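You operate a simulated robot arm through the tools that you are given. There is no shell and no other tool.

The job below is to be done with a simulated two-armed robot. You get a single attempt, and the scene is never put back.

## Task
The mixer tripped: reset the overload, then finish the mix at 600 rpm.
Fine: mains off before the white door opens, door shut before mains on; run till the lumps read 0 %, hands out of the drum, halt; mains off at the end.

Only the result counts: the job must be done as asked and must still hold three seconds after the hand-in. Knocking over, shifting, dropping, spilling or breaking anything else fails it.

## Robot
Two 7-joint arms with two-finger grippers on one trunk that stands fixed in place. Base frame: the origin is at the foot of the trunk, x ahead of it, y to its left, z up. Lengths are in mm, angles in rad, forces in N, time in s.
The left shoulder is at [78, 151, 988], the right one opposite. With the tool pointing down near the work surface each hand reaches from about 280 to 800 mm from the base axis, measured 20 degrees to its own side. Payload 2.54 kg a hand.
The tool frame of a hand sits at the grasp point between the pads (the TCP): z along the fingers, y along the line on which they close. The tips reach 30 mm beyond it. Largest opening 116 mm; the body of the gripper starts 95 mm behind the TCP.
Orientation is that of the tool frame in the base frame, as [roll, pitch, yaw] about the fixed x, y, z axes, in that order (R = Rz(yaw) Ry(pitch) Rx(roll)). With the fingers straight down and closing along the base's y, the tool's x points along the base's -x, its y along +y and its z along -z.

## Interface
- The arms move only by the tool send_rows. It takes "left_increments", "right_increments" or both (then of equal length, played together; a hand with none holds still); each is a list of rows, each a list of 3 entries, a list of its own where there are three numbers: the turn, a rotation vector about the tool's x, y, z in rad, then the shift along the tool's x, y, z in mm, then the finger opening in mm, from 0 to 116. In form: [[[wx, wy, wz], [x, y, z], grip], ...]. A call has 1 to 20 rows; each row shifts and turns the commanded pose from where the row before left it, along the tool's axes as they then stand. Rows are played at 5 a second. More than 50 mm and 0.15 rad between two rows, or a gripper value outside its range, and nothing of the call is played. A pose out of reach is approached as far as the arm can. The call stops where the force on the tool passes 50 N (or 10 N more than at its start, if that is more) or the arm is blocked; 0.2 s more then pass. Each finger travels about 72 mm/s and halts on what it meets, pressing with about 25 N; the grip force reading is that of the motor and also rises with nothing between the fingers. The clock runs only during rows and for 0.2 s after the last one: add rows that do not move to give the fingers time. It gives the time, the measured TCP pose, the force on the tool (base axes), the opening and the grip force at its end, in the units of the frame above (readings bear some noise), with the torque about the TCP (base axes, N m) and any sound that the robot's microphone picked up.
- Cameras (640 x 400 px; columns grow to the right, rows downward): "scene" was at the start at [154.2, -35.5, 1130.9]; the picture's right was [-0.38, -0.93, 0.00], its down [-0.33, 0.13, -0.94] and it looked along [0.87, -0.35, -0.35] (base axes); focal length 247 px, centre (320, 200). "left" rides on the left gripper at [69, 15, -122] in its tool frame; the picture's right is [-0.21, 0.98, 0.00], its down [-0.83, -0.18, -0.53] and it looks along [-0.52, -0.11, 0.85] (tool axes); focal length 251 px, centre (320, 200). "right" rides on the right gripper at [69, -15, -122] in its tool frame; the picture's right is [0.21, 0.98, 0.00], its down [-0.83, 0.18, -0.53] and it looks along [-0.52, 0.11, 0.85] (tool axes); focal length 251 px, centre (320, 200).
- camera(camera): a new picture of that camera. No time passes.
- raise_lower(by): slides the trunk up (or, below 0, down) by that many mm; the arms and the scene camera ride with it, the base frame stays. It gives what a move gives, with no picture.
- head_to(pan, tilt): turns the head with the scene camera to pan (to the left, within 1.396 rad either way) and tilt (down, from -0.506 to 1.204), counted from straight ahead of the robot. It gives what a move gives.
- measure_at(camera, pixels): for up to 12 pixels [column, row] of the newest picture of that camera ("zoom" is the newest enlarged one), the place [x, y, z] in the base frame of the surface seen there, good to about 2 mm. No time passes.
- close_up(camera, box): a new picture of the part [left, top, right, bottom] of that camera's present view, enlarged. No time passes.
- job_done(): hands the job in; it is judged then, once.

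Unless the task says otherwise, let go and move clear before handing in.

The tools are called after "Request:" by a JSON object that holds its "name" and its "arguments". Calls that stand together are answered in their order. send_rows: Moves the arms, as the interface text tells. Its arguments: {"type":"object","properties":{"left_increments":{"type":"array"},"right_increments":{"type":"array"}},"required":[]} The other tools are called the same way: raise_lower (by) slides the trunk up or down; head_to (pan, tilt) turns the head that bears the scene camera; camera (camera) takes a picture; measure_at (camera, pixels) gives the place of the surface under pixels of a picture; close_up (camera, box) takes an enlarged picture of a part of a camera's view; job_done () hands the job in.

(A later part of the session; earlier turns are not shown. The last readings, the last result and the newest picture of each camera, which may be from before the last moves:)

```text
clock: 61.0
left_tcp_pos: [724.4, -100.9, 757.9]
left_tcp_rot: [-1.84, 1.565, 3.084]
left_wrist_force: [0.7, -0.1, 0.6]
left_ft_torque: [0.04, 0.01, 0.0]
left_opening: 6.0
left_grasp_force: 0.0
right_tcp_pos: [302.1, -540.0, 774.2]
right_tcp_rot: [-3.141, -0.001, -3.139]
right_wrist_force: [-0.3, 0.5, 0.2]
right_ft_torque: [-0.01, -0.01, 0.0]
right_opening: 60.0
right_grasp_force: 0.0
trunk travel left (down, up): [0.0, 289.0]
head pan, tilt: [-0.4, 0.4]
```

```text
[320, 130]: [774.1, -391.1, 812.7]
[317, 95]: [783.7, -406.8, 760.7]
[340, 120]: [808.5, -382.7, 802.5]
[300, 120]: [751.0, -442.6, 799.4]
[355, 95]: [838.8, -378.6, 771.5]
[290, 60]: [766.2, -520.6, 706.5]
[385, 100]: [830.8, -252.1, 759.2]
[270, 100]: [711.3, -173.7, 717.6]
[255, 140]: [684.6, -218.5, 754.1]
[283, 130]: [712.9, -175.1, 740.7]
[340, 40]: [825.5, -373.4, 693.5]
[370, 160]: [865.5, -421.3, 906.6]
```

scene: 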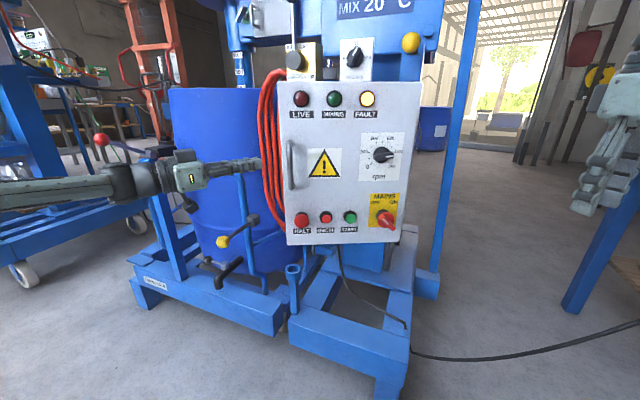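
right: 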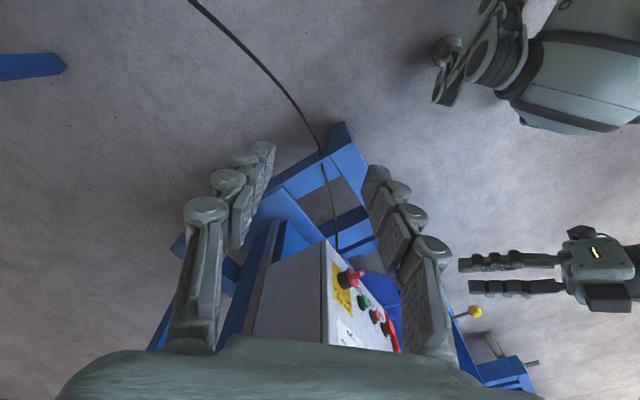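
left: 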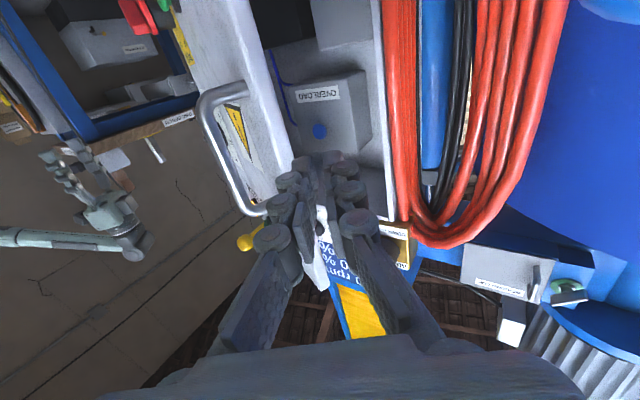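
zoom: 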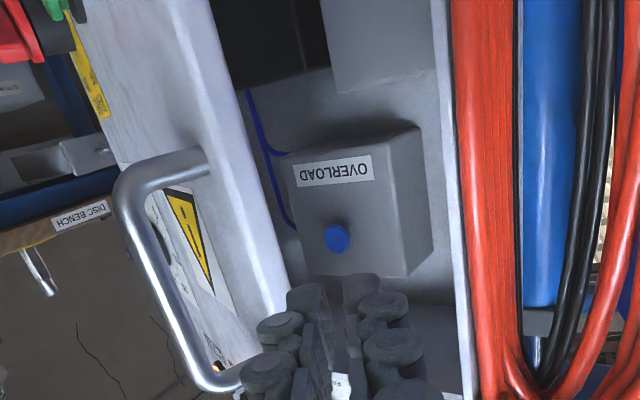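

The blue reset button is at ≈(774,-391,813) inside, facing the panel normal, ~74 mm behind the door plane. The gap is too tight for a straight press, so I'll push the door wider from the inside. First I'll check where the right arm is, so the door won't hit it.

Request:
{"name": "head_to", "arguments": {"pan": -0.9, "tilt": 0.5}}

Request:
{"name": "camera", "arguments": {"camera": "scene"}}

Request:
{"name": "measure_at", "arguments": {"camera": "scene", "pixels": [[560, 100], [500, 80], [450, 60], [600, 200], [430, 120], [400, 90], [520, 200], [600, 300]]}}

```text
clock: 61.9
left_tcp_pos: [723.4, -100.6, 757.6]
left_tcp_rot: [-1.825, 1.565, 3.102]
left_wrist_force: [-1.0, 0.2, 0.1]
left_ft_torque: [0.03, 0.02, 0.01]
left_opening: 6.0
left_grasp_force: 0.0
right_tcp_pos: [301.3, -539.3, 773.5]
right_tcp_rot: [3.141, 0.001, -3.141]
right_wrist_force: [0.2, 0.1, 0.6]
right_ft_torque: [0.04, 0.02, 0.0]
right_opening: 60.0
right_grasp_force: 0.2
trunk travel left (down, up): [0.0, 289.0]
head pan, tilt: [-0.901, 0.499]
```

```text
taken
```

scene: 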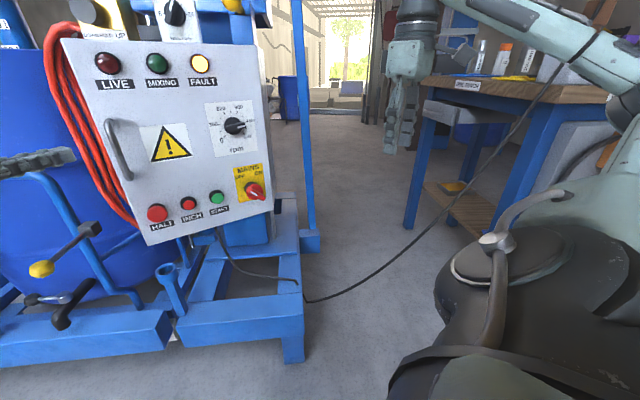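

```text
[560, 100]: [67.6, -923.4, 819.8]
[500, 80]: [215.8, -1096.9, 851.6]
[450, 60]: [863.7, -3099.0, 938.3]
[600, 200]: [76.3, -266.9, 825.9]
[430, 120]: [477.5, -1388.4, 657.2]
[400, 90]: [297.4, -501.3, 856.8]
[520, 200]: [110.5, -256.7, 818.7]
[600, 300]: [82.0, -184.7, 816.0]
```

The right arm is well out of the door's swing. I'll insert the closed fingers into the gap (105 mm forward), left of the door's inner edge.

Request:
{"name": "send_rows", "arguments": {"left_increments": [[[0, 0, 0], [0, 0, 21], 6], [[0, 0, 0], [0, 0, 21], 6], [[0, 0, 0], [0, 0, 21], 6], [[0, 0, 0], [0, 0, 21], 6], [[0, 0, 0], [0, 0, 21], 6], [[0, 0, 0], [0, 0, 0], 6]]}}

Request:
{"name": "camera", "arguments": {"camera": "left"}}

Request:
{"name": "head_to", "arguments": {"pan": -0.4, "tilt": 0.4}}

Request:
{"name": "camera", "arguments": {"camera": "scene"}}

```text
clock: 63.3
left_tcp_pos: [745.0, -203.4, 758.1]
left_tcp_rot: [-1.798, 1.566, 3.128]
left_wrist_force: [-0.2, 0.4, 0.1]
left_ft_torque: [0.01, -0.01, -0.04]
left_opening: 6.0
left_grasp_force: 0.0
right_tcp_pos: [302.8, -539.9, 773.5]
right_tcp_rot: [3.14, 0.0, -3.139]
right_wrist_force: [-0.5, 0.5, -0.5]
right_ft_torque: [-0.01, 0.0, -0.03]
right_opening: 59.9
right_grasp_force: 0.0
trunk travel left (down, up): [0.0, 289.0]
head pan, tilt: [-0.901, 0.499]
```

```text
taken
```

left: 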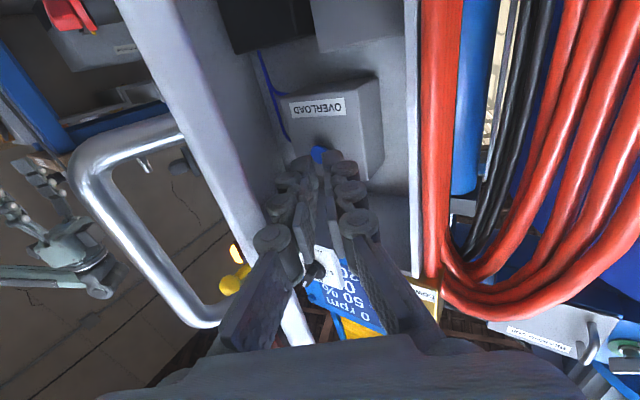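

```text
clock: 64.3
left_tcp_pos: [744.9, -203.5, 757.8]
left_tcp_rot: [-1.809, 1.565, 3.117]
left_wrist_force: [-1.8, -0.2, -0.4]
left_ft_torque: [0.02, 0.01, 0.01]
left_opening: 6.1
left_grasp_force: 0.0
right_tcp_pos: [301.4, -539.4, 773.4]
right_tcp_rot: [-3.141, 0.001, -3.139]
right_wrist_force: [0.5, -0.6, -0.8]
right_ft_torque: [0.02, 0.01, -0.02]
right_opening: 59.8
right_grasp_force: 0.0
trunk travel left (down, up): [0.0, 289.0]
head pan, tilt: [-0.4, 0.4]
```

```text
taken
```

scene: 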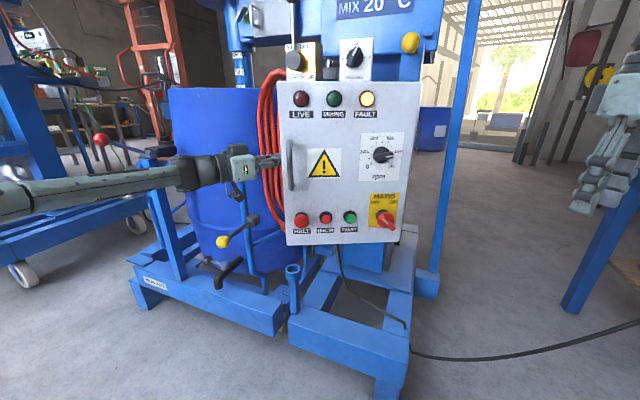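

Fingers are inside the gap, clear on both sides. Now I'll sweep toward the robot to push the door open, first to about 80–90°-from-x (≈45° open).

Request:
{"name": "send_rows", "arguments": {"left_increments": [[[0, 0, 0], [0, -18.1, -7.7], 6], [[0, 0, 0], [0, -18.1, -7.7], 6], [[0, 0, 0], [0, -18.1, -7.7], 6], [[0, 0, 0], [0, -18.1, -7.7], 6], [[0, 0, 0], [0, -15.8, -6.4], 6], [[0, 0, 0], [0, -15.8, -6.4], 6], [[0, 0, 0], [0, -15.8, -6.4], 6]]}}

Request:
{"name": "camera", "arguments": {"camera": "left"}}

Request:
{"name": "camera", "arguments": {"camera": "scene"}}

```text
clock: 65.9
left_tcp_pos: [617.6, -179.2, 758.2]
left_tcp_rot: [-1.829, 1.566, 3.098]
left_wrist_force: [0.5, -0.8, -0.2]
left_ft_torque: [-0.02, 0.04, -0.01]
left_opening: 5.7
left_grasp_force: 0.0
right_tcp_pos: [301.9, -539.3, 774.7]
right_tcp_rot: [3.141, 0.001, -3.14]
right_wrist_force: [0.2, 0.2, 0.4]
right_ft_torque: [0.03, 0.03, 0.02]
right_opening: 60.0
right_grasp_force: 0.0
trunk travel left (down, up): [0.0, 289.0]
head pan, tilt: [-0.4, 0.4]
```

```text
taken
```

left: 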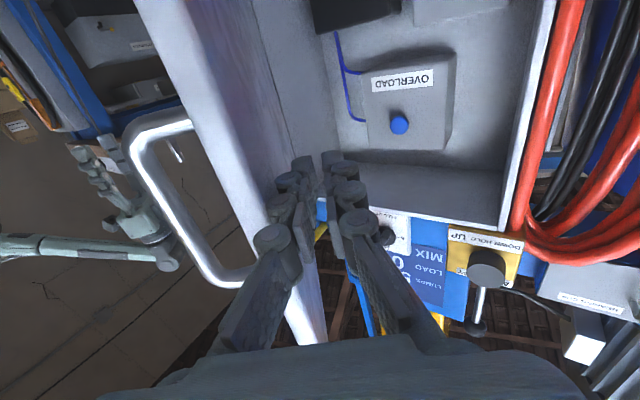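

```text
taken
```

scene: 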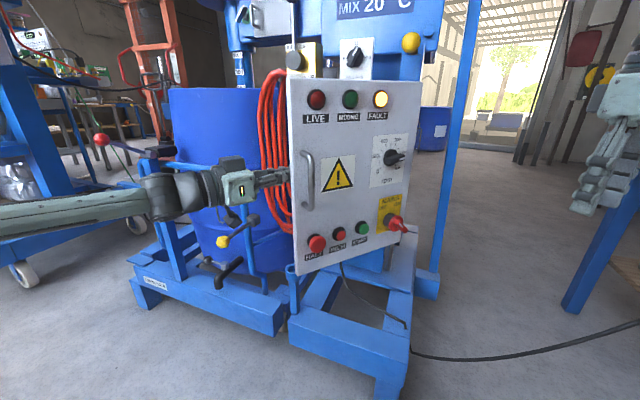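

The door swings easily (now ~45° open), and the OVERLOAD box with its blue button is clearly visible. I'll continue pushing to about 85° open.

Request:
{"name": "send_rows", "arguments": {"left_increments": [[[0, 0, 0], [0, -16.8, -3.2], 6], [[0, 0, 0], [0, -16.8, -3.2], 6], [[0, 0, 0], [0, -16.8, -3.2], 6], [[0, 0, 0], [0, -15.1, 0], 6], [[0, 0, 0], [0, -15.1, 0], 6], [[0, 0, 0], [0, -15.1, 0], 6], [[0, 0, 0], [0, -14.3, 2.5], 6], [[0, 0, 0], [0, -14.3, 2.5], 6], [[0, 0, 0], [0, -14.3, 2.5], 6], [[0, 0, 0], [0, -13.7, 4.9], 6], [[0, 0, 0], [0, -13.7, 4.9], 6], [[0, 0, 0], [0, -13.7, 4.9], 6]]}}

Request:
{"name": "camera", "arguments": {"camera": "left"}}

Request:
{"name": "camera", "arguments": {"camera": "scene"}}

```text
clock: 68.5
left_tcp_pos: [444.6, -229.7, 758.7]
left_tcp_rot: [-1.678, 1.567, -3.035]
left_wrist_force: [-0.3, -0.7, 0.3]
left_ft_torque: [-0.03, 0.01, 0.02]
left_opening: 6.3
left_grasp_force: 0.1
right_tcp_pos: [301.9, -538.4, 772.6]
right_tcp_rot: [-3.141, 0.0, -3.14]
right_wrist_force: [0.4, 0.2, 0.9]
right_ft_torque: [-0.02, 0.02, -0.02]
right_opening: 60.0
right_grasp_force: 0.1
trunk travel left (down, up): [0.0, 289.0]
head pan, tilt: [-0.4, 0.4]
```

```text
taken
```

left: 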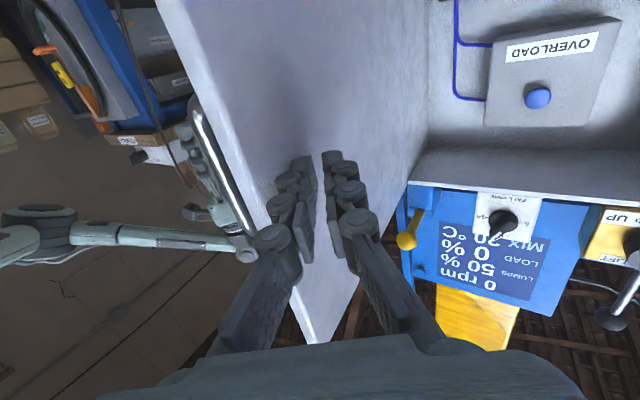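

```text
taken
```

scene: 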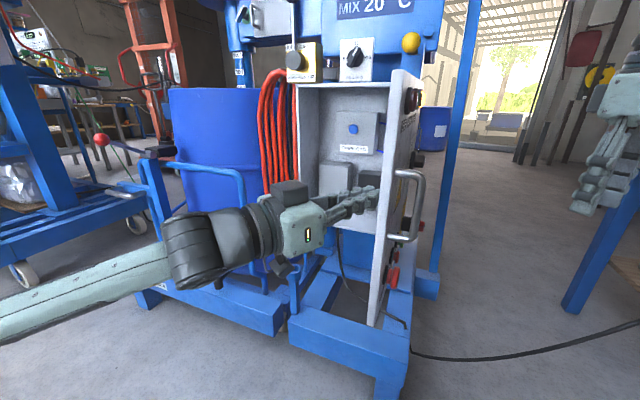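

The door is now ~80° open and the inside is visible: OVERLOAD box with blue button at (352,129). I'll zoom in and measure.

Request:
{"name": "close_up", "arguments": {"camera": "scene", "box": [280, 70, 430, 240]}}

Request:
{"name": "measure_at", "arguments": {"camera": "scene", "pixels": [[353, 129], [340, 120], [370, 145], [330, 180], [315, 150], [300, 92], [360, 92], [400, 90], [378, 320], [420, 205], [300, 220], [345, 225]]}}

Request:
{"name": "close_up", "arguments": {"camera": "left", "box": [420, 0, 640, 220]}}

```text
2.35 times, centred on (355, 155) of scene
```

zoom: 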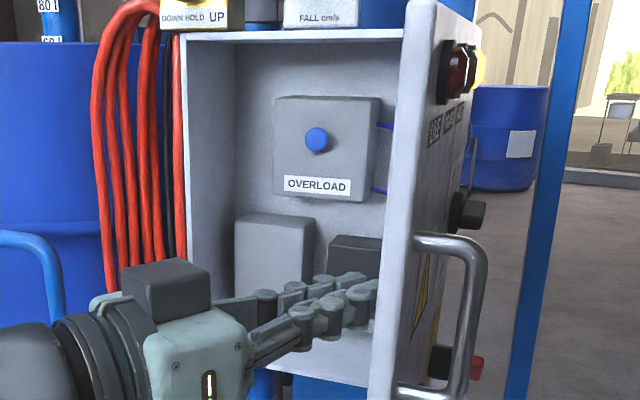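

```text
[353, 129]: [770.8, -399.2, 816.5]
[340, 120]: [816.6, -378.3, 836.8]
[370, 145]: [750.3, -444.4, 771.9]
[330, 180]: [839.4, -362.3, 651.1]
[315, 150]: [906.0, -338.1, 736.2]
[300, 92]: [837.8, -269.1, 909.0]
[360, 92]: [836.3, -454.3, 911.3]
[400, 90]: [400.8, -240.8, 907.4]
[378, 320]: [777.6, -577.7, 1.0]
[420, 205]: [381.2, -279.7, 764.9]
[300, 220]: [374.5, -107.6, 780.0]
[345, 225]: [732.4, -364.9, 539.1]
```

```text
1.82 times, centred on (530, 110) of left
```

zoom: 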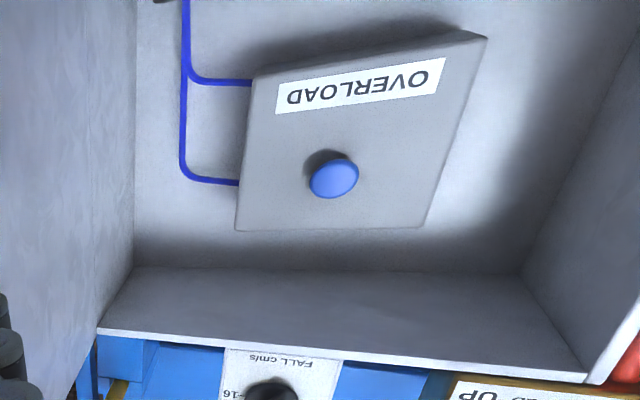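

Button front is near (772,-394,815), door is ~88° open. I'll raise the trunk 57 mm to bring the hand to the button height and re-measure the button.

Request:
{"name": "raise_lower", "arguments": {"by": 57}}

Request:
{"name": "camera", "arguments": {"camera": "left"}}

Request:
{"name": "camera", "arguments": {"camera": "scene"}}

```text
clock: 69.5
left_tcp_pos: [444.8, -229.5, 815.8]
left_tcp_rot: [-1.849, 1.565, 3.076]
left_wrist_force: [-0.5, -0.7, -0.4]
left_ft_torque: [-0.01, 0.01, -0.01]
left_opening: 6.1
left_grasp_force: 0.1
right_tcp_pos: [302.0, -539.1, 830.2]
right_tcp_rot: [3.141, 0.0, -3.141]
right_wrist_force: [0.2, 0.0, -0.6]
right_ft_torque: [0.01, 0.03, -0.02]
right_opening: 59.9
right_grasp_force: 0.1
trunk travel left (down, up): [-57.0, 232.0]
head pan, tilt: [-0.4, 0.4]
```

```text
taken
```

left: 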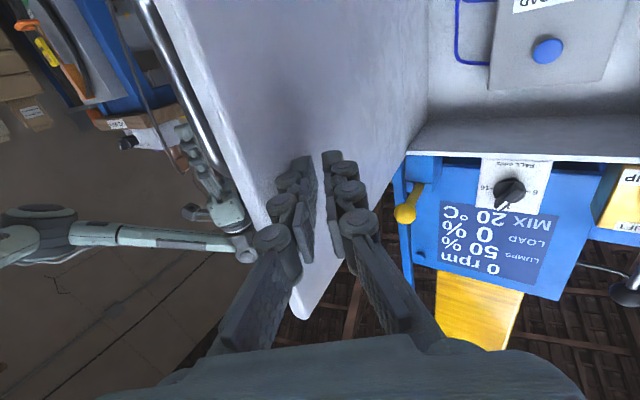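

```text
taken
```

scene: 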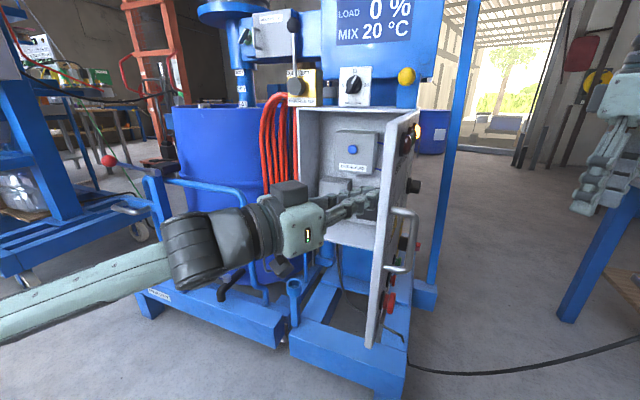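

Request:
{"name": "measure_at", "arguments": {"camera": "left", "pixels": [[547, 49], [540, 45], [555, 52], [520, 75], [575, 75], [500, 140], [600, 150]]}}

Request:
{"name": "measure_at", "arguments": {"camera": "scene", "pixels": [[353, 150], [342, 140], [370, 165], [310, 115], [300, 200]]}}

Request:
{"name": "send_rows", "arguments": {"left_increments": [[[-0.09, 0, 0], [0, 0, 0], 4], [[-0.09, 0, 0], [0, 0, 0], 4], [[-0.09, 0, 0], [0, 0, 0], 4], [[-0.09, 0, 0], [0, 0, 0], 4], [[-0.09, 0, 0], [0, 0, 0], 4], [[0, 0, 0], [0, 0, 0], 4]]}}

```text
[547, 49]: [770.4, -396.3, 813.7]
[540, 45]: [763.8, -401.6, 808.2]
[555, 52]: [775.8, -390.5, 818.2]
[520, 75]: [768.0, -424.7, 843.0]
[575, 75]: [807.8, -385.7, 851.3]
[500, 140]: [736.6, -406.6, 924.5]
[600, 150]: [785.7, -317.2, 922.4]
```

```text
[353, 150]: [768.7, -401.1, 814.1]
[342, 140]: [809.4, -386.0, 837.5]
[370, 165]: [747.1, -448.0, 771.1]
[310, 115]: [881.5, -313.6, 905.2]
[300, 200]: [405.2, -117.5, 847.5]
```

```text
clock: 70.8
left_tcp_pos: [445.6, -229.8, 815.0]
left_tcp_rot: [-2.209, 1.565, 3.035]
left_wrist_force: [-0.3, 0.1, 0.0]
left_ft_torque: [0.0, 0.06, 0.02]
left_opening: 4.0
left_grasp_force: 0.2
left hand out of reach, approached as far as the arm can: row 5
right_tcp_pos: [300.8, -539.7, 830.7]
right_tcp_rot: [-3.141, -0.002, -3.14]
right_wrist_force: [0.4, 0.9, -0.2]
right_ft_torque: [-0.01, 0.01, -0.04]
right_opening: 59.9
right_grasp_force: 0.1
trunk travel left (down, up): [-57.0, 232.0]
head pan, tilt: [-0.4, 0.4]
```

Button centre ≈(770,-397,814). Hand now points 14.5° off the button axis, which is acceptable. I'll move it to ~40 mm in front of the button.

Request:
{"name": "send_rows", "arguments": {"left_increments": [[[0, 0, 0], [0.1, 23.1, 30], 4], [[0, 0, 0], [0.1, 23.1, 30], 4], [[0, 0, 0], [0.1, 23.1, 30], 4], [[0, 0, 0], [0.1, 23.1, 30], 4], [[0, 0, 0], [0.1, 23.1, 30], 4], [[0, 0, 0], [0.1, 23.1, 30], 4], [[0, 0, 0], [0.2, 23.0, 30], 4], [[0, 0, 0], [0.2, 23.0, 30], 4], [[0, 0, 0], [0, 0, 0], 4]]}}

Request:
{"name": "camera", "arguments": {"camera": "left"}}

Request:
{"name": "camera", "arguments": {"camera": "scene"}}

```text
clock: 72.8
left_tcp_pos: [725.6, -344.7, 814.0]
left_tcp_rot: [-2.058, 1.566, -3.099]
left_wrist_force: [-0.4, -0.4, -0.4]
left_ft_torque: [-0.02, -0.02, -0.02]
left_opening: 4.2
left_grasp_force: 0.1
right_tcp_pos: [300.9, -540.1, 830.9]
right_tcp_rot: [-3.141, 0.0, -3.14]
right_wrist_force: [0.3, 0.7, -0.8]
right_ft_torque: [0.01, 0.0, -0.03]
right_opening: 60.0
right_grasp_force: 0.0
trunk travel left (down, up): [-57.0, 232.0]
head pan, tilt: [-0.4, 0.4]
```

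```text
taken
```

left: 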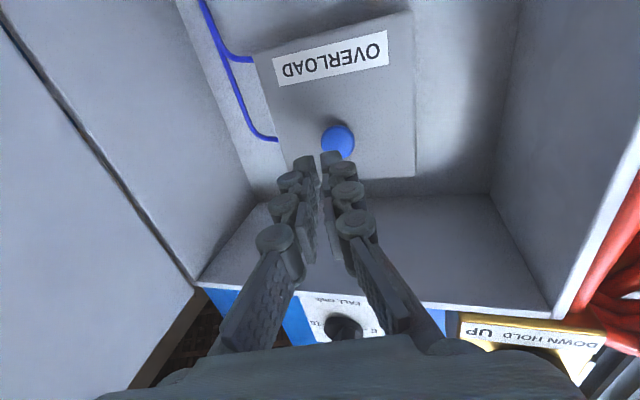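

```text
taken
```

scene: 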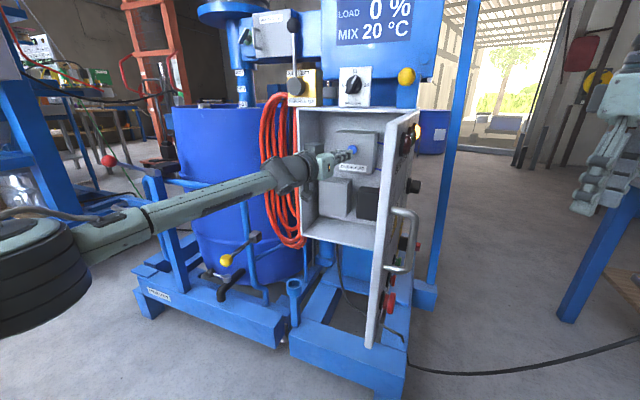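

Request:
{"name": "measure_at", "arguments": {"camera": "left", "pixels": [[338, 133], [338, 140], [338, 148], [328, 140], [350, 140], [338, 126], [338, 155], [375, 150]]}}

Request:
{"name": "close_up", "arguments": {"camera": "left", "box": [270, 80, 410, 200]}}

```text
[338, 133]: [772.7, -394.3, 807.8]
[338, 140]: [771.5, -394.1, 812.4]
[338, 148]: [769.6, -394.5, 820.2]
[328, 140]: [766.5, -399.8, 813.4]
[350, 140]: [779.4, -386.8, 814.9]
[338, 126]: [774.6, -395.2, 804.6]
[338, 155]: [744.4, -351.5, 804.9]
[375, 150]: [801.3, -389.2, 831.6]
```

```text
3.33 times, centred on (340, 140) of left
```

zoom: 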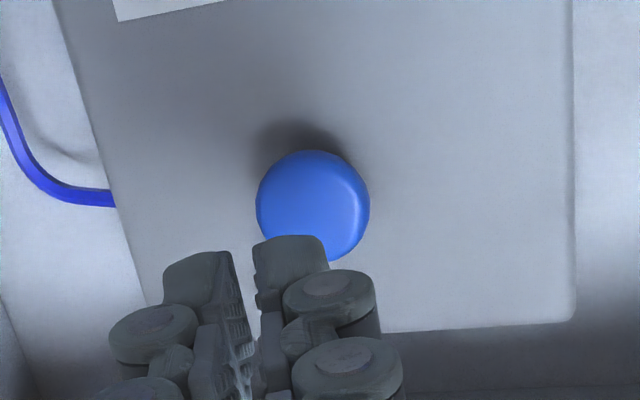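

Button face centre is ≈(770.5,-394.5,815), about 36 mm ahead and 13 mm to the tool's right. I'll line up and press in small steps, watching for force and sound.

Request:
{"name": "send_rows", "arguments": {"left_increments": [[[0, 0, 0], [0, 5.5, 8], 0], [[0, 0, 0], [0, 5.5, 9], 0], [[0, 0, 0], [0, 1.5, 9], 0], [[0, 0, 0], [0, 0.75, 2.9], 0], [[0, 0, 0], [0, 0.75, 2.9], 0], [[0, 0, 0], [0, 0.75, 2.9], 0], [[0, 0, 0], [0, 0.75, 2.9], 0]]}}

Request:
{"name": "camera", "arguments": {"camera": "left"}}

```text
clock: 74.5
left_tcp_pos: [758.5, -368.2, 814.3]
left_tcp_rot: [-2.099, 1.565, -3.141]
left_wrist_force: [-0.9, 0.4, -0.9]
left_ft_torque: [-0.03, -0.02, 0.01]
left_opening: 0.2
left_grasp_force: 24.4
right_tcp_pos: [301.3, -540.1, 830.9]
right_tcp_rot: [3.14, 0.0, -3.138]
right_wrist_force: [-1.2, -0.3, -0.2]
right_ft_torque: [-0.04, -0.01, 0.01]
right_opening: 60.1
right_grasp_force: 0.0
trunk travel left (down, up): [-57.0, 232.0]
head pan, tilt: [-0.4, 0.4]
```

```text
taken
```

left: 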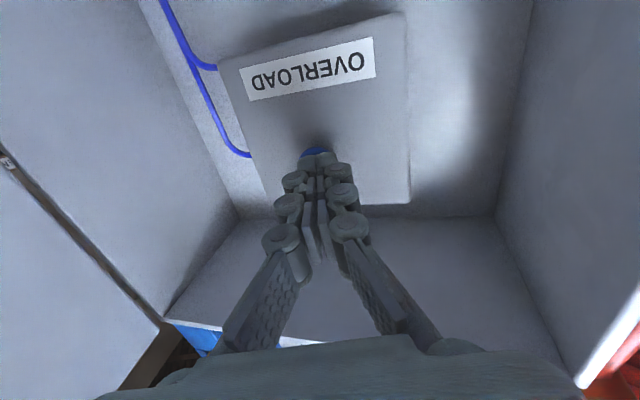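

The tip is just at the button face with no force yet. I'll press on in 2–3 mm steps.

Request:
{"name": "send_rows", "arguments": {"left_increments": [[[0, 0, 0], [0, 0.5, 1.95], 0], [[0, 0, 0], [0, 0.5, 1.95], 0], [[0, 0, 0], [0, 0.5, 1.95], 0]]}}

Request:
{"name": "camera", "arguments": {"camera": "left"}}

```text
clock: 75.2
left_tcp_pos: [762.0, -371.4, 812.5]
left_tcp_rot: [-2.138, 1.564, 3.105]
left_wrist_force: [-1.3, 1.2, 0.4]
left_ft_torque: [-0.02, 0.02, -0.01]
left_opening: 0.0
left_grasp_force: 25.1
right_tcp_pos: [300.7, -540.1, 831.4]
right_tcp_rot: [3.142, -0.001, -3.141]
right_wrist_force: [-0.3, -0.1, 0.9]
right_ft_torque: [0.0, 0.01, 0.02]
right_opening: 59.8
right_grasp_force: 0.0
trunk travel left (down, up): [-57.0, 232.0]
head pan, tilt: [-0.4, 0.4]
```

```text
taken
```

left: 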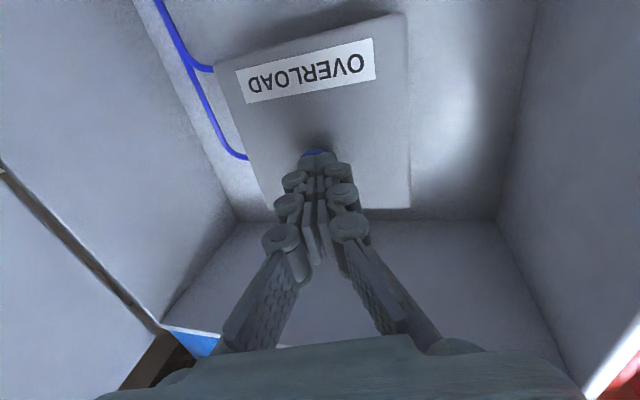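

A slight reaction force has appeared (~1.8 N along the normal). Keep pressing.

Request:
{"name": "send_rows", "arguments": {"left_increments": [[[0, 0, 0], [0, 0.5, 1.95], 0], [[0, 0, 0], [0, 0.5, 1.95], 0], [[0, 0, 0], [0, 0.5, 1.95], 0], [[0, 0, 0], [0, 0, 0], 0]]}}

Request:
{"name": "camera", "arguments": {"camera": "left"}}

Request:
{"name": "camera", "arguments": {"camera": "scene"}}

```text
clock: 76.2
left_tcp_pos: [762.0, -373.5, 813.4]
left_tcp_rot: [-2.071, 1.565, -3.115]
left_wrist_force: [-3.6, 1.5, 0.2]
left_ft_torque: [-0.03, -0.02, -0.04]
left_opening: 0.0
left_grasp_force: 24.8
left hand out of reach, approached as far as the arm can: row 2
right_tcp_pos: [301.2, -539.0, 830.9]
right_tcp_rot: [3.141, 0.001, -3.14]
right_wrist_force: [-0.3, -0.7, 0.2]
right_ft_torque: [0.01, -0.03, -0.02]
right_opening: 60.0
right_grasp_force: 0.0
trunk travel left (down, up): [-57.0, 232.0]
head pan, tilt: [-0.4, 0.4]
heard: click
```

```text
taken
```

left: 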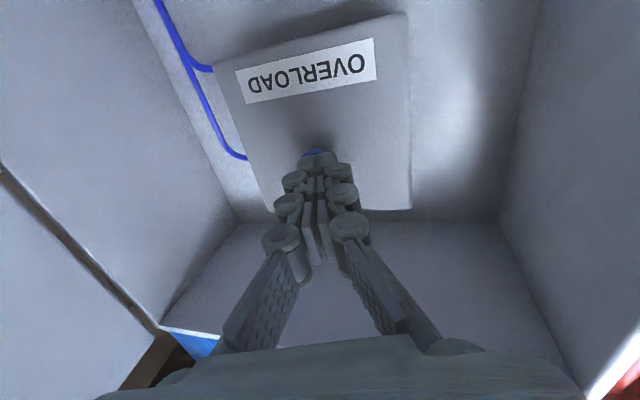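

```text
taken
```

scene: 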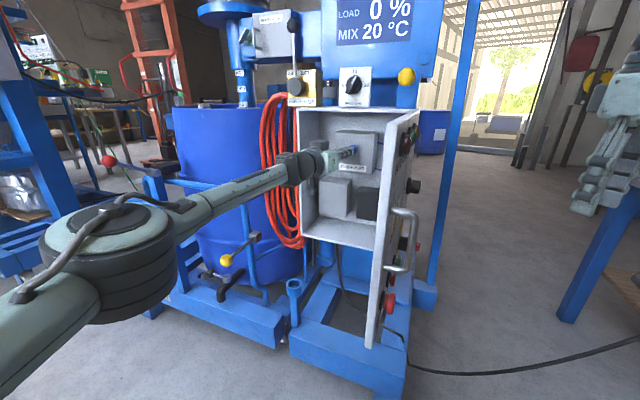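

A click was heard – the overload reset. I'll zoom at the lamps on the door edge to see whether FAULT has gone out.

Request:
{"name": "close_up", "arguments": {"camera": "scene", "box": [370, 100, 450, 180]}}

```text
5.00 times, centred on (410, 140) of scene
```

zoom: 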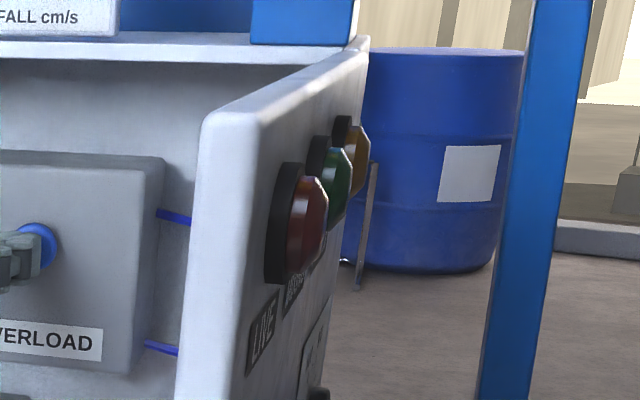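

FAULT is now dark – the overload is reset. I'll withdraw the left hand straight back out of the cabinet and away from the door's swing.

Request:
{"name": "send_rows", "arguments": {"left_increments": [[[0, 0, 0], [0, -1, -4], 0], [[0, 0, 0], [0, -2, -10], 0], [[0, 0, 0], [0, 0, -25], 0], [[0, 0, 0], [0, 0, -30], 0], [[0, 0, 0], [0, 0, -30], 0], [[0, 0, 0], [0, 0, -30], 0], [[0, 0, 0], [0, 0, -30], 0], [[0, 0, 0], [0, 0, -30], 0], [[0, 0, 0], [0, 0, -30], 0], [[0, 0, 0], [0, 0, -30], 0], [[0, 0, 0], [0, 0, -30], 0], [[0, 0, 0], [0, 0, -30], 0], [[0, 0, 0], [0, 0, -30], 0], [[0, 0, 0], [0, 0, 0], 0]]}}

Request:
{"name": "camera", "arguments": {"camera": "scene"}}

Request:
{"name": "camera", "arguments": {"camera": "right"}}

```text
clock: 79.2
left_tcp_pos: [590.6, -82.4, 814.3]
left_tcp_rot: [-2.126, 1.566, 3.117]
left_wrist_force: [0.5, -0.4, 0.4]
left_ft_torque: [0.01, -0.01, -0.01]
left_opening: 0.0
left_grasp_force: 25.5
right_tcp_pos: [301.2, -540.1, 830.5]
right_tcp_rot: [-3.14, 0.001, -3.138]
right_wrist_force: [-0.1, -0.1, 0.3]
right_ft_torque: [0.01, -0.01, -0.01]
right_opening: 60.3
right_grasp_force: 0.0
trunk travel left (down, up): [-57.0, 232.0]
head pan, tilt: [-0.4, 0.4]
```

```text
taken
```

scene: 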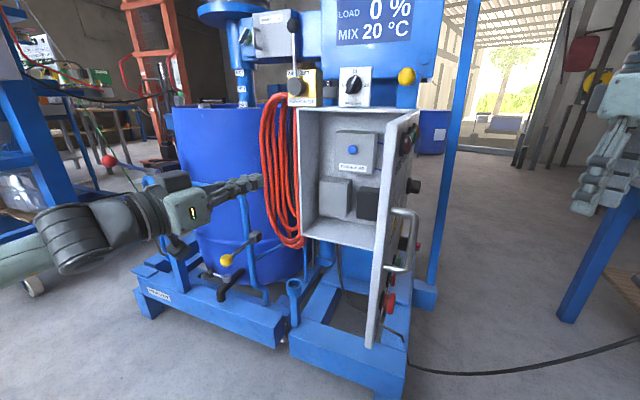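

```text
taken
```

right: 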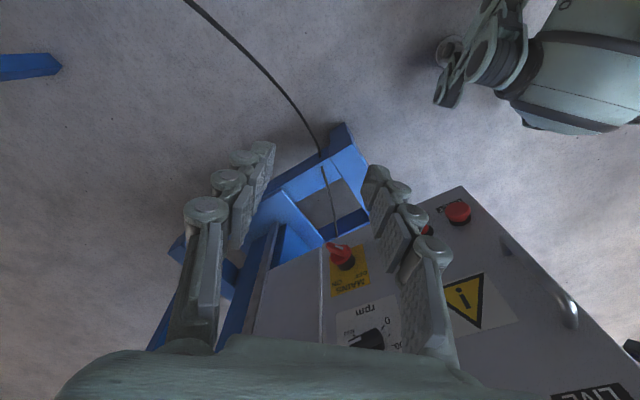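

Left hand is clear. The right hand will push the door shut: I'll turn it to face the door's front, pitched ~50°, fingers closed, stopping ~60 mm before the door at z≈705 (a bare area); the left hand retreats a bit more.

Request:
{"name": "send_rows", "arguments": {"right_increments": [[[0, 0, -0.1396], [0, 0, 0], 50], [[0, 0, -0.1396], [0, 0, 0], 40], [[0, 0, -0.1396], [0, 0, 0], 30], [[0, 0, -0.1396], [0, 0, 0], 20], [[0, 0, -0.1396], [0, 0, 0], 10], [[0, -0.1454, 0], [-32, 14.4, 17.7], 0], [[0, -0.1454, 0], [-29.1, 14.4, 22.1], 0], [[0, -0.1454, 0], [-25.6, 14.4, 26.1], 0], [[0, -0.1454, 0], [-21.5, 14.4, 29.6], 0], [[0, -0.1454, 0], [-17.0, 14.4, 32.4], 0], [[0, -0.1454, 0], [-12.1, 14.4, 34.5], 0], [[0, 0, 0], [0, 0, 0], 0]], "left_increments": [[[0, 0, 0], [0, 0, -20], 20], [[0, 0, 0], [0, 0, -20], 20], [[0, 0, 0], [0, 0, -20], 20], [[0, 0, 0], [0, 0, -20], 20], [[0, 0, 0], [0, 0, 0], 20], [[0, 0, 0], [0, 0, 0], 20], [[0, 0, 0], [0, 0, 0], 20], [[0, 0, 0], [0, 0, 0], 20], [[0, 0, 0], [0, 0, 0], 20], [[0, 0, 0], [0, 0, 0], 20], [[0, 0, 0], [0, 0, 0], 20], [[0, 0, 0], [0, 0, 0], 20]]}}

Request:
{"name": "camera", "arguments": {"camera": "right"}}

Request:
{"name": "camera", "arguments": {"camera": "scene"}}

```text
clock: 81.8
left_tcp_pos: [550.0, -12.6, 814.3]
left_tcp_rot: [-2.13, 1.564, 3.109]
left_wrist_force: [0.3, 0.0, 0.7]
left_ft_torque: [0.01, 0.01, -0.01]
left_opening: 19.7
left_grasp_force: 0.0
right_tcp_pos: [392.9, -349.7, 724.9]
right_tcp_rot: [-3.142, 0.874, -2.44]
right_wrist_force: [-0.6, 0.3, -0.3]
right_ft_torque: [0.03, -0.01, -0.07]
right_opening: 0.0
right_grasp_force: 24.7
trunk travel left (down, up): [-57.0, 232.0]
head pan, tilt: [-0.4, 0.4]
```

```text
taken
```

right: 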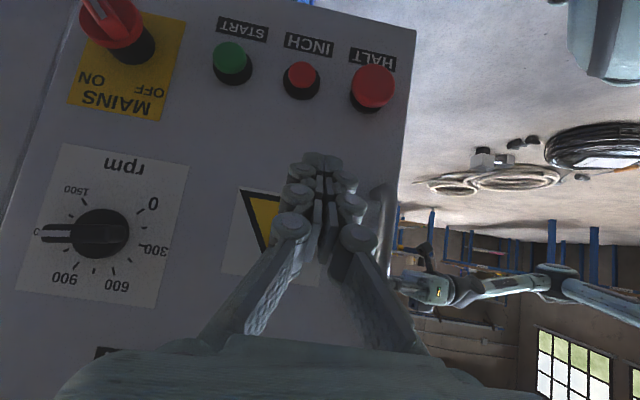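

```text
taken
```

scene: 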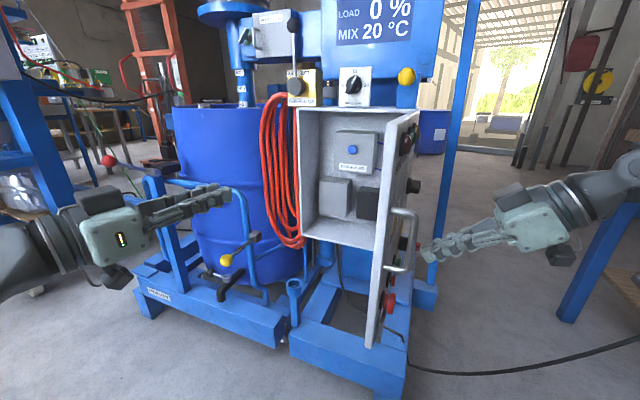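

Right fingertips are 60 mm in front of the bare door area between the sign and HALT row. I'll push the door along its arc, turning the hand with it, for about 36°.

Request:
{"name": "send_rows", "arguments": {"right_increments": [[[0, 0, 0], [-12.7, 0.2, 15.1], 0], [[0, 0, 0], [-12.7, 0.2, 15.1], 0], [[0, 0, 0], [-12.7, 0.2, 15.1], 0], [[0.0535, 0, 0.0449], [-9.9, 0.5, 11.8], 0], [[0.0535, 0, 0.0449], [-9.9, 1.6, 11.8], 0], [[0.0535, 0, 0.0449], [-9.8, 2.6, 11.6], 0], [[0.0535, 0, 0.0449], [-9.9, 0.6, 11.8], 0], [[0.0535, 0, 0.0449], [-9.8, 1.6, 11.7], 0], [[0.0535, 0, 0.0449], [-9.7, 2.7, 11.6], 0], [[0.0535, 0, 0.0449], [-9.9, 0.6, 11.8], 0], [[0.0535, 0, 0.0449], [-9.9, 1.6, 11.8], 0], [[0.0535, 0, 0.0449], [-9.8, 2.7, 11.6], 0]]}}

Request:
{"name": "camera", "arguments": {"camera": "scene"}}

Request:
{"name": "camera", "arguments": {"camera": "right"}}

```text
clock: 84.5
left_tcp_pos: [549.4, -12.9, 814.5]
left_tcp_rot: [-2.153, 1.565, 3.089]
left_wrist_force: [0.3, -0.5, 0.5]
left_ft_torque: [0.02, -0.02, 0.04]
left_opening: 20.0
left_grasp_force: 0.1
right_tcp_pos: [555.0, -244.1, 725.5]
right_tcp_rot: [-3.14, 0.874, -3.073]
right_wrist_force: [-1.2, 0.8, 1.2]
right_ft_torque: [-0.01, 0.0, 0.01]
right_opening: 0.0
right_grasp_force: 28.5
trunk travel left (down, up): [-57.0, 232.0]
head pan, tilt: [-0.4, 0.4]
```

```text
taken
```

scene: 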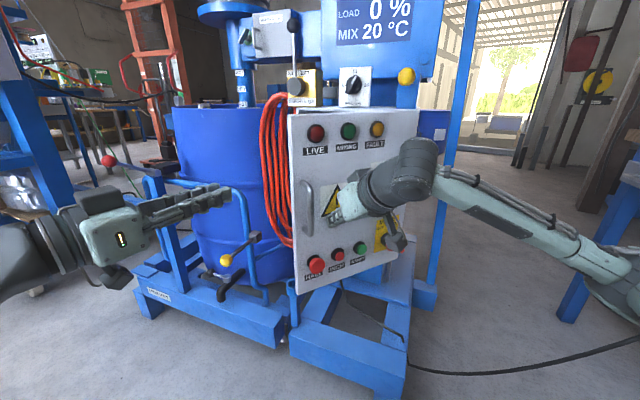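

```text
taken
```

right: 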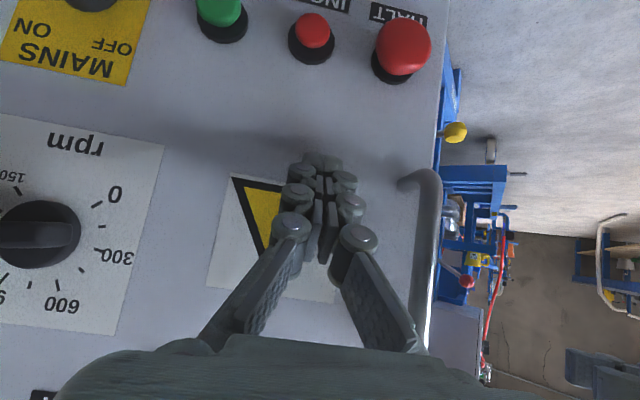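

The door follows well (now ~50° open). I'll keep pushing along the arc for another 36°.

Request:
{"name": "send_rows", "arguments": {"right_increments": [[[0.0535, 0, 0.0449], [-9.9, 0.6, 11.8], 0], [[0.0535, 0, 0.0449], [-9.9, 1.6, 11.8], 0], [[0.0535, 0, 0.0449], [-9.8, 2.7, 11.6], 0], [[0.0535, 0, 0.0449], [-9.9, 0.6, 11.8], 0], [[0.0535, 0, 0.0449], [-9.9, 1.6, 11.8], 0], [[0.0535, 0, 0.0449], [-9.8, 2.7, 11.6], 0], [[0.0535, 0, 0.0449], [-9.9, 0.6, 11.8], 0], [[0.0535, 0, 0.0449], [-9.9, 1.6, 11.8], 0], [[0.0535, 0, 0.0449], [-9.8, 2.7, 11.6], 0]]}}

Request:
{"name": "camera", "arguments": {"camera": "scene"}}

Request:
{"name": "camera", "arguments": {"camera": "right"}}

```text
clock: 86.5
left_tcp_pos: [550.0, -13.7, 813.1]
left_tcp_rot: [-2.154, 1.565, 3.088]
left_wrist_force: [0.0, 0.1, 0.4]
left_ft_torque: [0.04, -0.01, 0.03]
left_opening: 20.0
left_grasp_force: 0.1
right_tcp_pos: [691.8, -257.8, 725.9]
right_tcp_rot: [-3.138, 0.872, 2.585]
right_wrist_force: [0.3, 0.3, -0.9]
right_ft_torque: [0.04, 0.02, 0.02]
right_opening: 0.0
right_grasp_force: 29.2
trunk travel left (down, up): [-57.0, 232.0]
head pan, tilt: [-0.4, 0.4]
```

```text
taken
```

scene: 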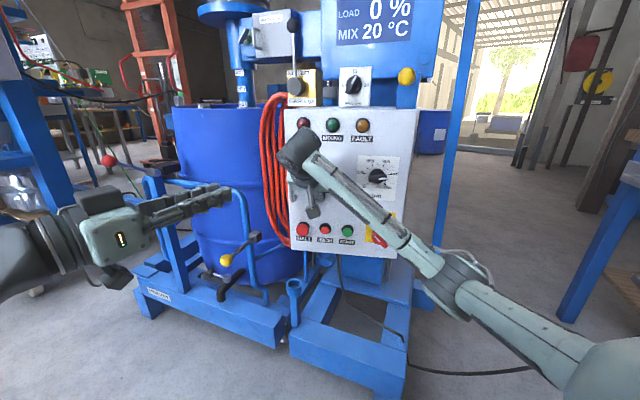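

```text
taken
```

right: 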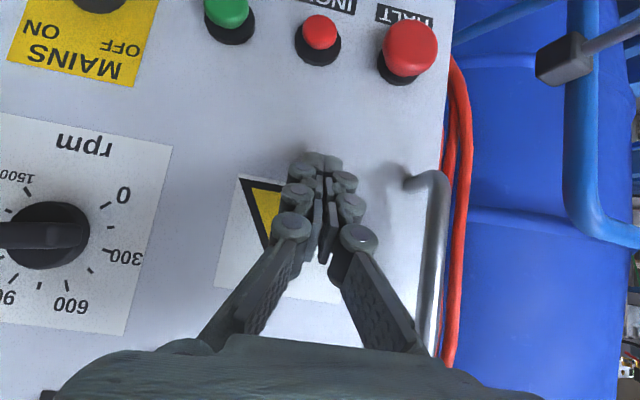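

Only ~15° left. I'll push it the rest of the way to the frame and press it home.

Request:
{"name": "send_rows", "arguments": {"right_increments": [[[0.0535, 0, 0.0449], [-9.9, 0.6, 11.8], 0], [[0.0535, 0, 0.0449], [-9.9, 1.6, 11.8], 0], [[0.0535, 0, 0.0449], [-9.8, 2.2, 11.6], 0], [[0, 0, 0], [-5, 0.3, 6], 0], [[0, 0, 0], [-2, 0, 2.4], 0]]}}

Request:
{"name": "camera", "arguments": {"camera": "scene"}}

Request:
{"name": "camera", "arguments": {"camera": "right"}}

```text
clock: 87.8
left_tcp_pos: [549.0, -13.6, 813.9]
left_tcp_rot: [-2.001, 1.568, -3.04]
left_wrist_force: [-0.4, 0.0, -0.4]
left_ft_torque: [-0.03, -0.01, 0.05]
left_opening: 20.0
left_grasp_force: 0.2
right_tcp_pos: [738.9, -283.7, 724.6]
right_tcp_rot: [-3.135, 0.864, 2.379]
right_wrist_force: [-12.7, 5.8, 4.1]
right_ft_torque: [-0.02, 0.05, -0.16]
right_opening: 0.0
right_grasp_force: 28.9
trunk travel left (down, up): [-57.0, 232.0]
head pan, tilt: [-0.4, 0.4]
stopped in row 5 (right hand): the force on the tool passed its limit at 51 N (the readings are from after the stop); the commanded pose is now the measured one
```

```text
taken
```

scene: 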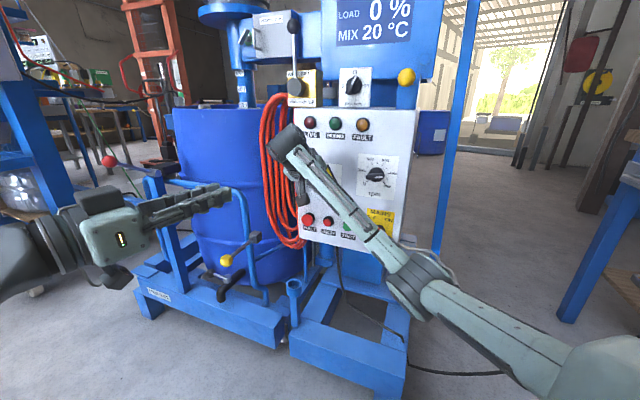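

```text
taken
```

right: 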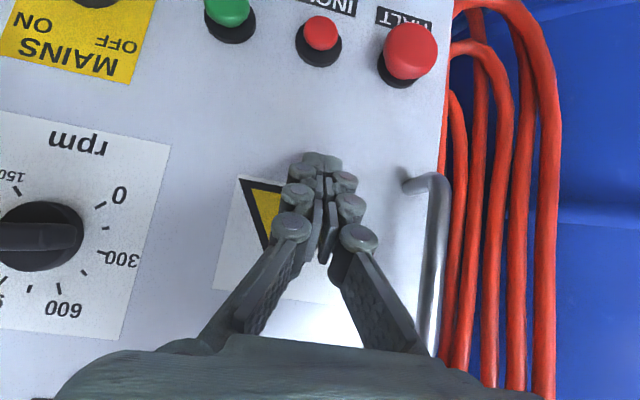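

The push stopped at 51 N against the frame – the door is shut. I'll check the door plane by measurement and then withdraw the right hand to the right.

Request:
{"name": "measure_at", "arguments": {"camera": "scene", "pixels": [[345, 140], [405, 115], [400, 215], [345, 225], [300, 115], [325, 232]]}}

Request:
{"name": "send_rows", "arguments": {"right_increments": [[[0, 0, 0], [17.3, 0.6, -20.3], 0], [[0, 0, 0], [17.3, 0.6, -20.3], 0], [[0, 0, 0], [17.3, 0.6, -20.3], 0], [[0, 0, 0], [0, -35.7, 0], 0], [[0, 0, 0], [0, -35.7, 0], 0], [[0, 0, 0], [0, -35.7, 0], 0], [[0, 0, 0], [0, -35.7, 0], 0], [[0, 0, 0], [0, -35.7, 0], 0], [[0, 0, 0], [0, -35.7, 0], 0], [[0, 0, 0], [0, -35.7, 0], 0]]}}

Request:
{"name": "camera", "arguments": {"camera": "scene"}}

Request:
{"name": "camera", "arguments": {"camera": "right"}}

```text
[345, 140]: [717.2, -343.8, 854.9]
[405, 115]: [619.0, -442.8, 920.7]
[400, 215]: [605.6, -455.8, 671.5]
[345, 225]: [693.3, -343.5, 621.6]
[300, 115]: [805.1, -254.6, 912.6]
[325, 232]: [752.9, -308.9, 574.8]
```

```text
clock: 90.0
left_tcp_pos: [551.3, -14.4, 813.8]
left_tcp_rot: [-2.105, 1.566, 3.136]
left_wrist_force: [0.7, 0.4, -0.2]
left_ft_torque: [-0.03, 0.03, 0.02]
left_opening: 20.1
left_grasp_force: 0.2
right_tcp_pos: [506.8, -408.6, 723.7]
right_tcp_rot: [-3.132, 0.866, 2.383]
right_wrist_force: [-0.2, -0.6, -1.1]
right_ft_torque: [0.04, -0.01, -0.01]
right_opening: 0.1
right_grasp_force: 29.0
trunk travel left (down, up): [-57.0, 232.0]
head pan, tilt: [-0.4, 0.4]
```

```text
taken
```

scene: 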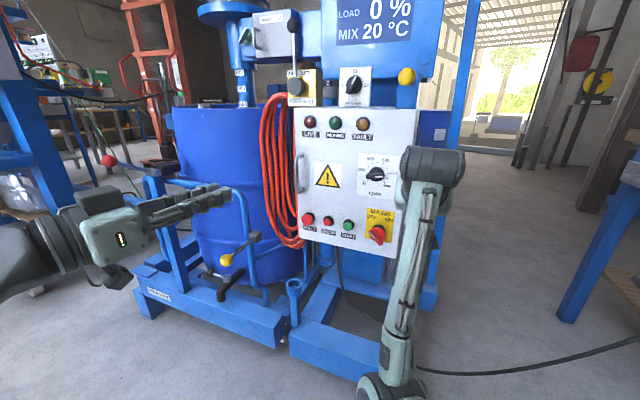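

```text
taken
```

right: 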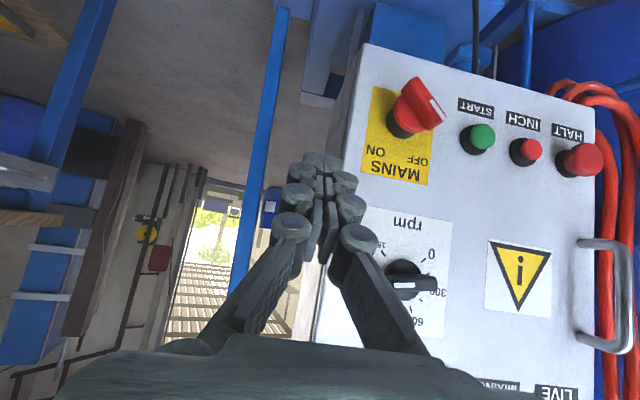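

The door plane measures x−y≈1061 as before: shut. I'll bring the right hand back to fingers-down off to the right, out of the way.

Request:
{"name": "send_rows", "arguments": {"right_increments": [[[0, 0.1443, 0], [-7.1, -39.5, -19.1], 20], [[0, 0.1443, 0], [-4.3, -39.5, -19.9], 40], [[0, 0.1443, 0], [-1.4, -39.5, -20.3], 60], [[0, 0.1443, 0], [1.5, -39.5, -20.3], 60], [[0, 0.1443, 0], [4.4, -39.5, -19.9], 60], [[0, 0.1443, 0], [7.2, -39.5, -19], 60], [[0, 0, -0.1265], [0, 0, 0], 60], [[0, 0, -0.1265], [0, 0, 0], 60], [[0, 0, -0.1265], [0, 0, 0], 60], [[0, 0, -0.1265], [0, 0, 0], 60], [[0, 0, -0.1265], [0, 0, 0], 60], [[0, 0, -0.1265], [0, 0, 0], 60]]}}

Request:
{"name": "camera", "arguments": {"camera": "scene"}}

Request:
{"name": "close_up", "arguments": {"camera": "scene", "box": [280, 95, 430, 265]}}

```text
clock: 92.6
left_tcp_pos: [549.5, -13.4, 813.0]
left_tcp_rot: [-2.136, 1.566, 3.105]
left_wrist_force: [-0.9, 0.3, 0.9]
left_ft_torque: [-0.01, 0.01, 0.01]
left_opening: 20.0
left_grasp_force: 0.1
right_tcp_pos: [302.9, -537.9, 832.2]
right_tcp_rot: [-3.138, -0.003, 3.138]
right_wrist_force: [-0.3, -0.8, -0.6]
right_ft_torque: [0.05, -0.01, -0.01]
right_opening: 60.0
right_grasp_force: 0.0
trunk travel left (down, up): [-57.0, 232.0]
head pan, tilt: [-0.4, 0.4]
```

```text
taken
```

scene: 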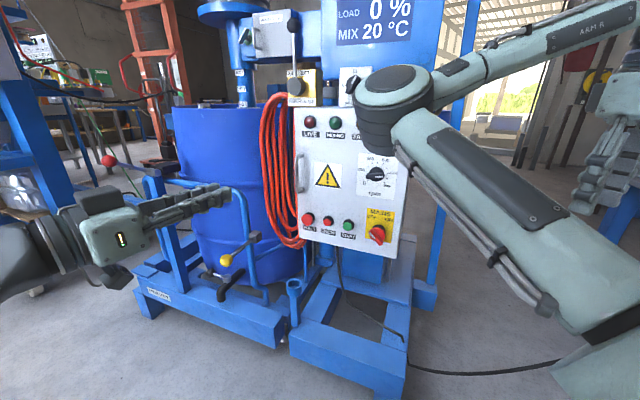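

```text
2.35 times, centred on (355, 180) of scene
```

zoom: 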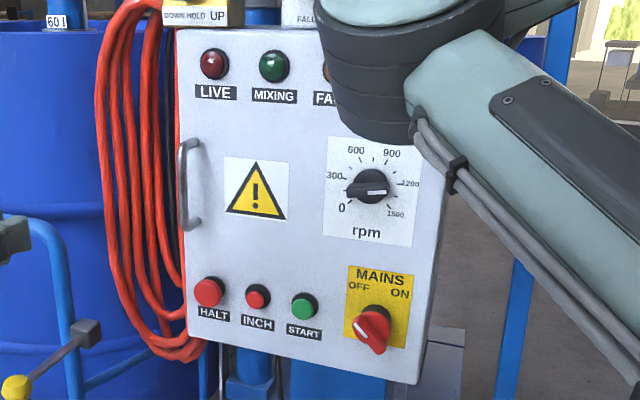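

The right elbow has ended up in front, partly blocking the view. I'll measure where it is to judge interference with the left arm's workspace.

Request:
{"name": "measure_at", "arguments": {"camera": "scene", "pixels": [[395, 85], [400, 125], [370, 110], [480, 180], [560, 270], [480, 60], [560, 30], [600, 300]]}}

```text
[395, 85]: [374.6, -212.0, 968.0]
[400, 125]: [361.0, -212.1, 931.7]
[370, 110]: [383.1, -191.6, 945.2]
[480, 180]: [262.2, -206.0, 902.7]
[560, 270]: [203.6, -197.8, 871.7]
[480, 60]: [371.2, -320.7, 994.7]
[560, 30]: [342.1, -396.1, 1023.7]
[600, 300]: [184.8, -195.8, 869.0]
```

The right elbow sits at (385,-220,950), too central. Stretching the right arm out to its far right will pull that elbow away.

Request:
{"name": "send_rows", "arguments": {"right_increments": [[[0, 0, 0], [-6, -35, 12], 60], [[0, 0, 0], [-6, -35, 12], 60], [[0, 0, 0], [-6, -35, 12], 60], [[0, 0, 0], [-6, -35, 12], 60], [[0, 0, 0], [-6, -35, 12], 60], [[0, 0, 0], [-6, -35, 12], 60]]}}

Request:
{"name": "camera", "arguments": {"camera": "scene"}}

```text
clock: 94.0
left_tcp_pos: [550.3, -14.3, 813.8]
left_tcp_rot: [-2.081, 1.564, -3.122]
left_wrist_force: [-0.4, -0.2, -0.5]
left_ft_torque: [0.0, 0.02, 0.01]
left_opening: 20.0
left_grasp_force: 0.1
right_tcp_pos: [335.9, -747.8, 761.3]
right_tcp_rot: [-3.137, -0.006, 3.131]
right_wrist_force: [0.5, -0.2, -0.4]
right_ft_torque: [-0.04, -0.02, 0.02]
right_opening: 60.1
right_grasp_force: 0.1
trunk travel left (down, up): [-57.0, 232.0]
head pan, tilt: [-0.4, 0.4]
```

```text
taken
```

scene: 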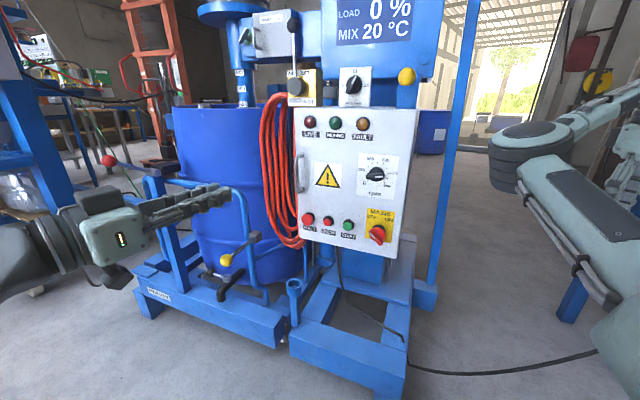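

The panel view is clear again. I'll zoom to confirm FAULT is off and check the dial and mains marks.

Request:
{"name": "close_up", "arguments": {"camera": "scene", "box": [285, 95, 425, 265]}}

Request:
{"name": "measure_at", "arguments": {"camera": "scene", "pixels": [[376, 172], [366, 174], [384, 173], [376, 167], [376, 178]]}}

Request:
{"name": "camera", "arguments": {"camera": "left"}}

```text
2.35 times, centred on (355, 180) of scene
```

zoom: 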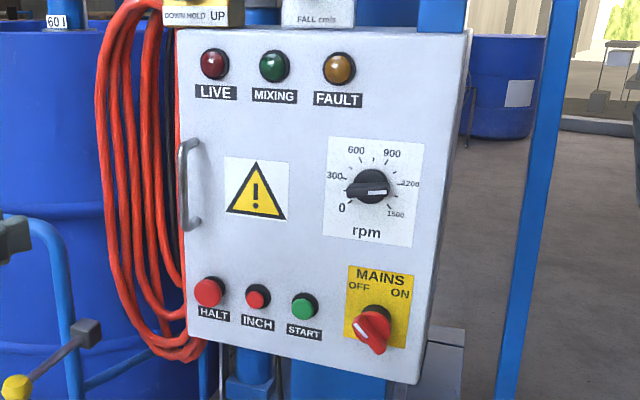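

```text
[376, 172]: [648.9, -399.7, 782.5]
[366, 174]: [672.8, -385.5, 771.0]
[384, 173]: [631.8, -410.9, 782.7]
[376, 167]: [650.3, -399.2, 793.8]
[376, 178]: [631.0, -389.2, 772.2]
```

```text
taken
```

left: 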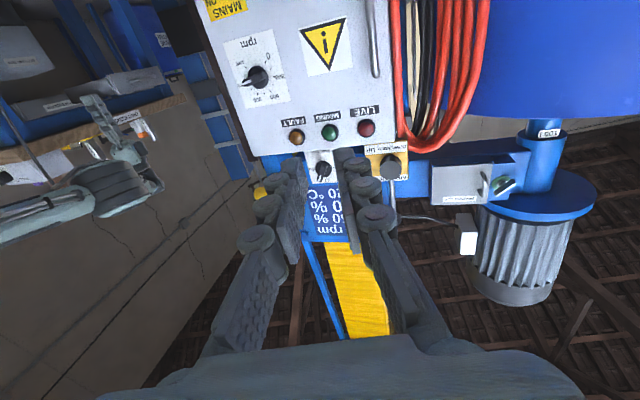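

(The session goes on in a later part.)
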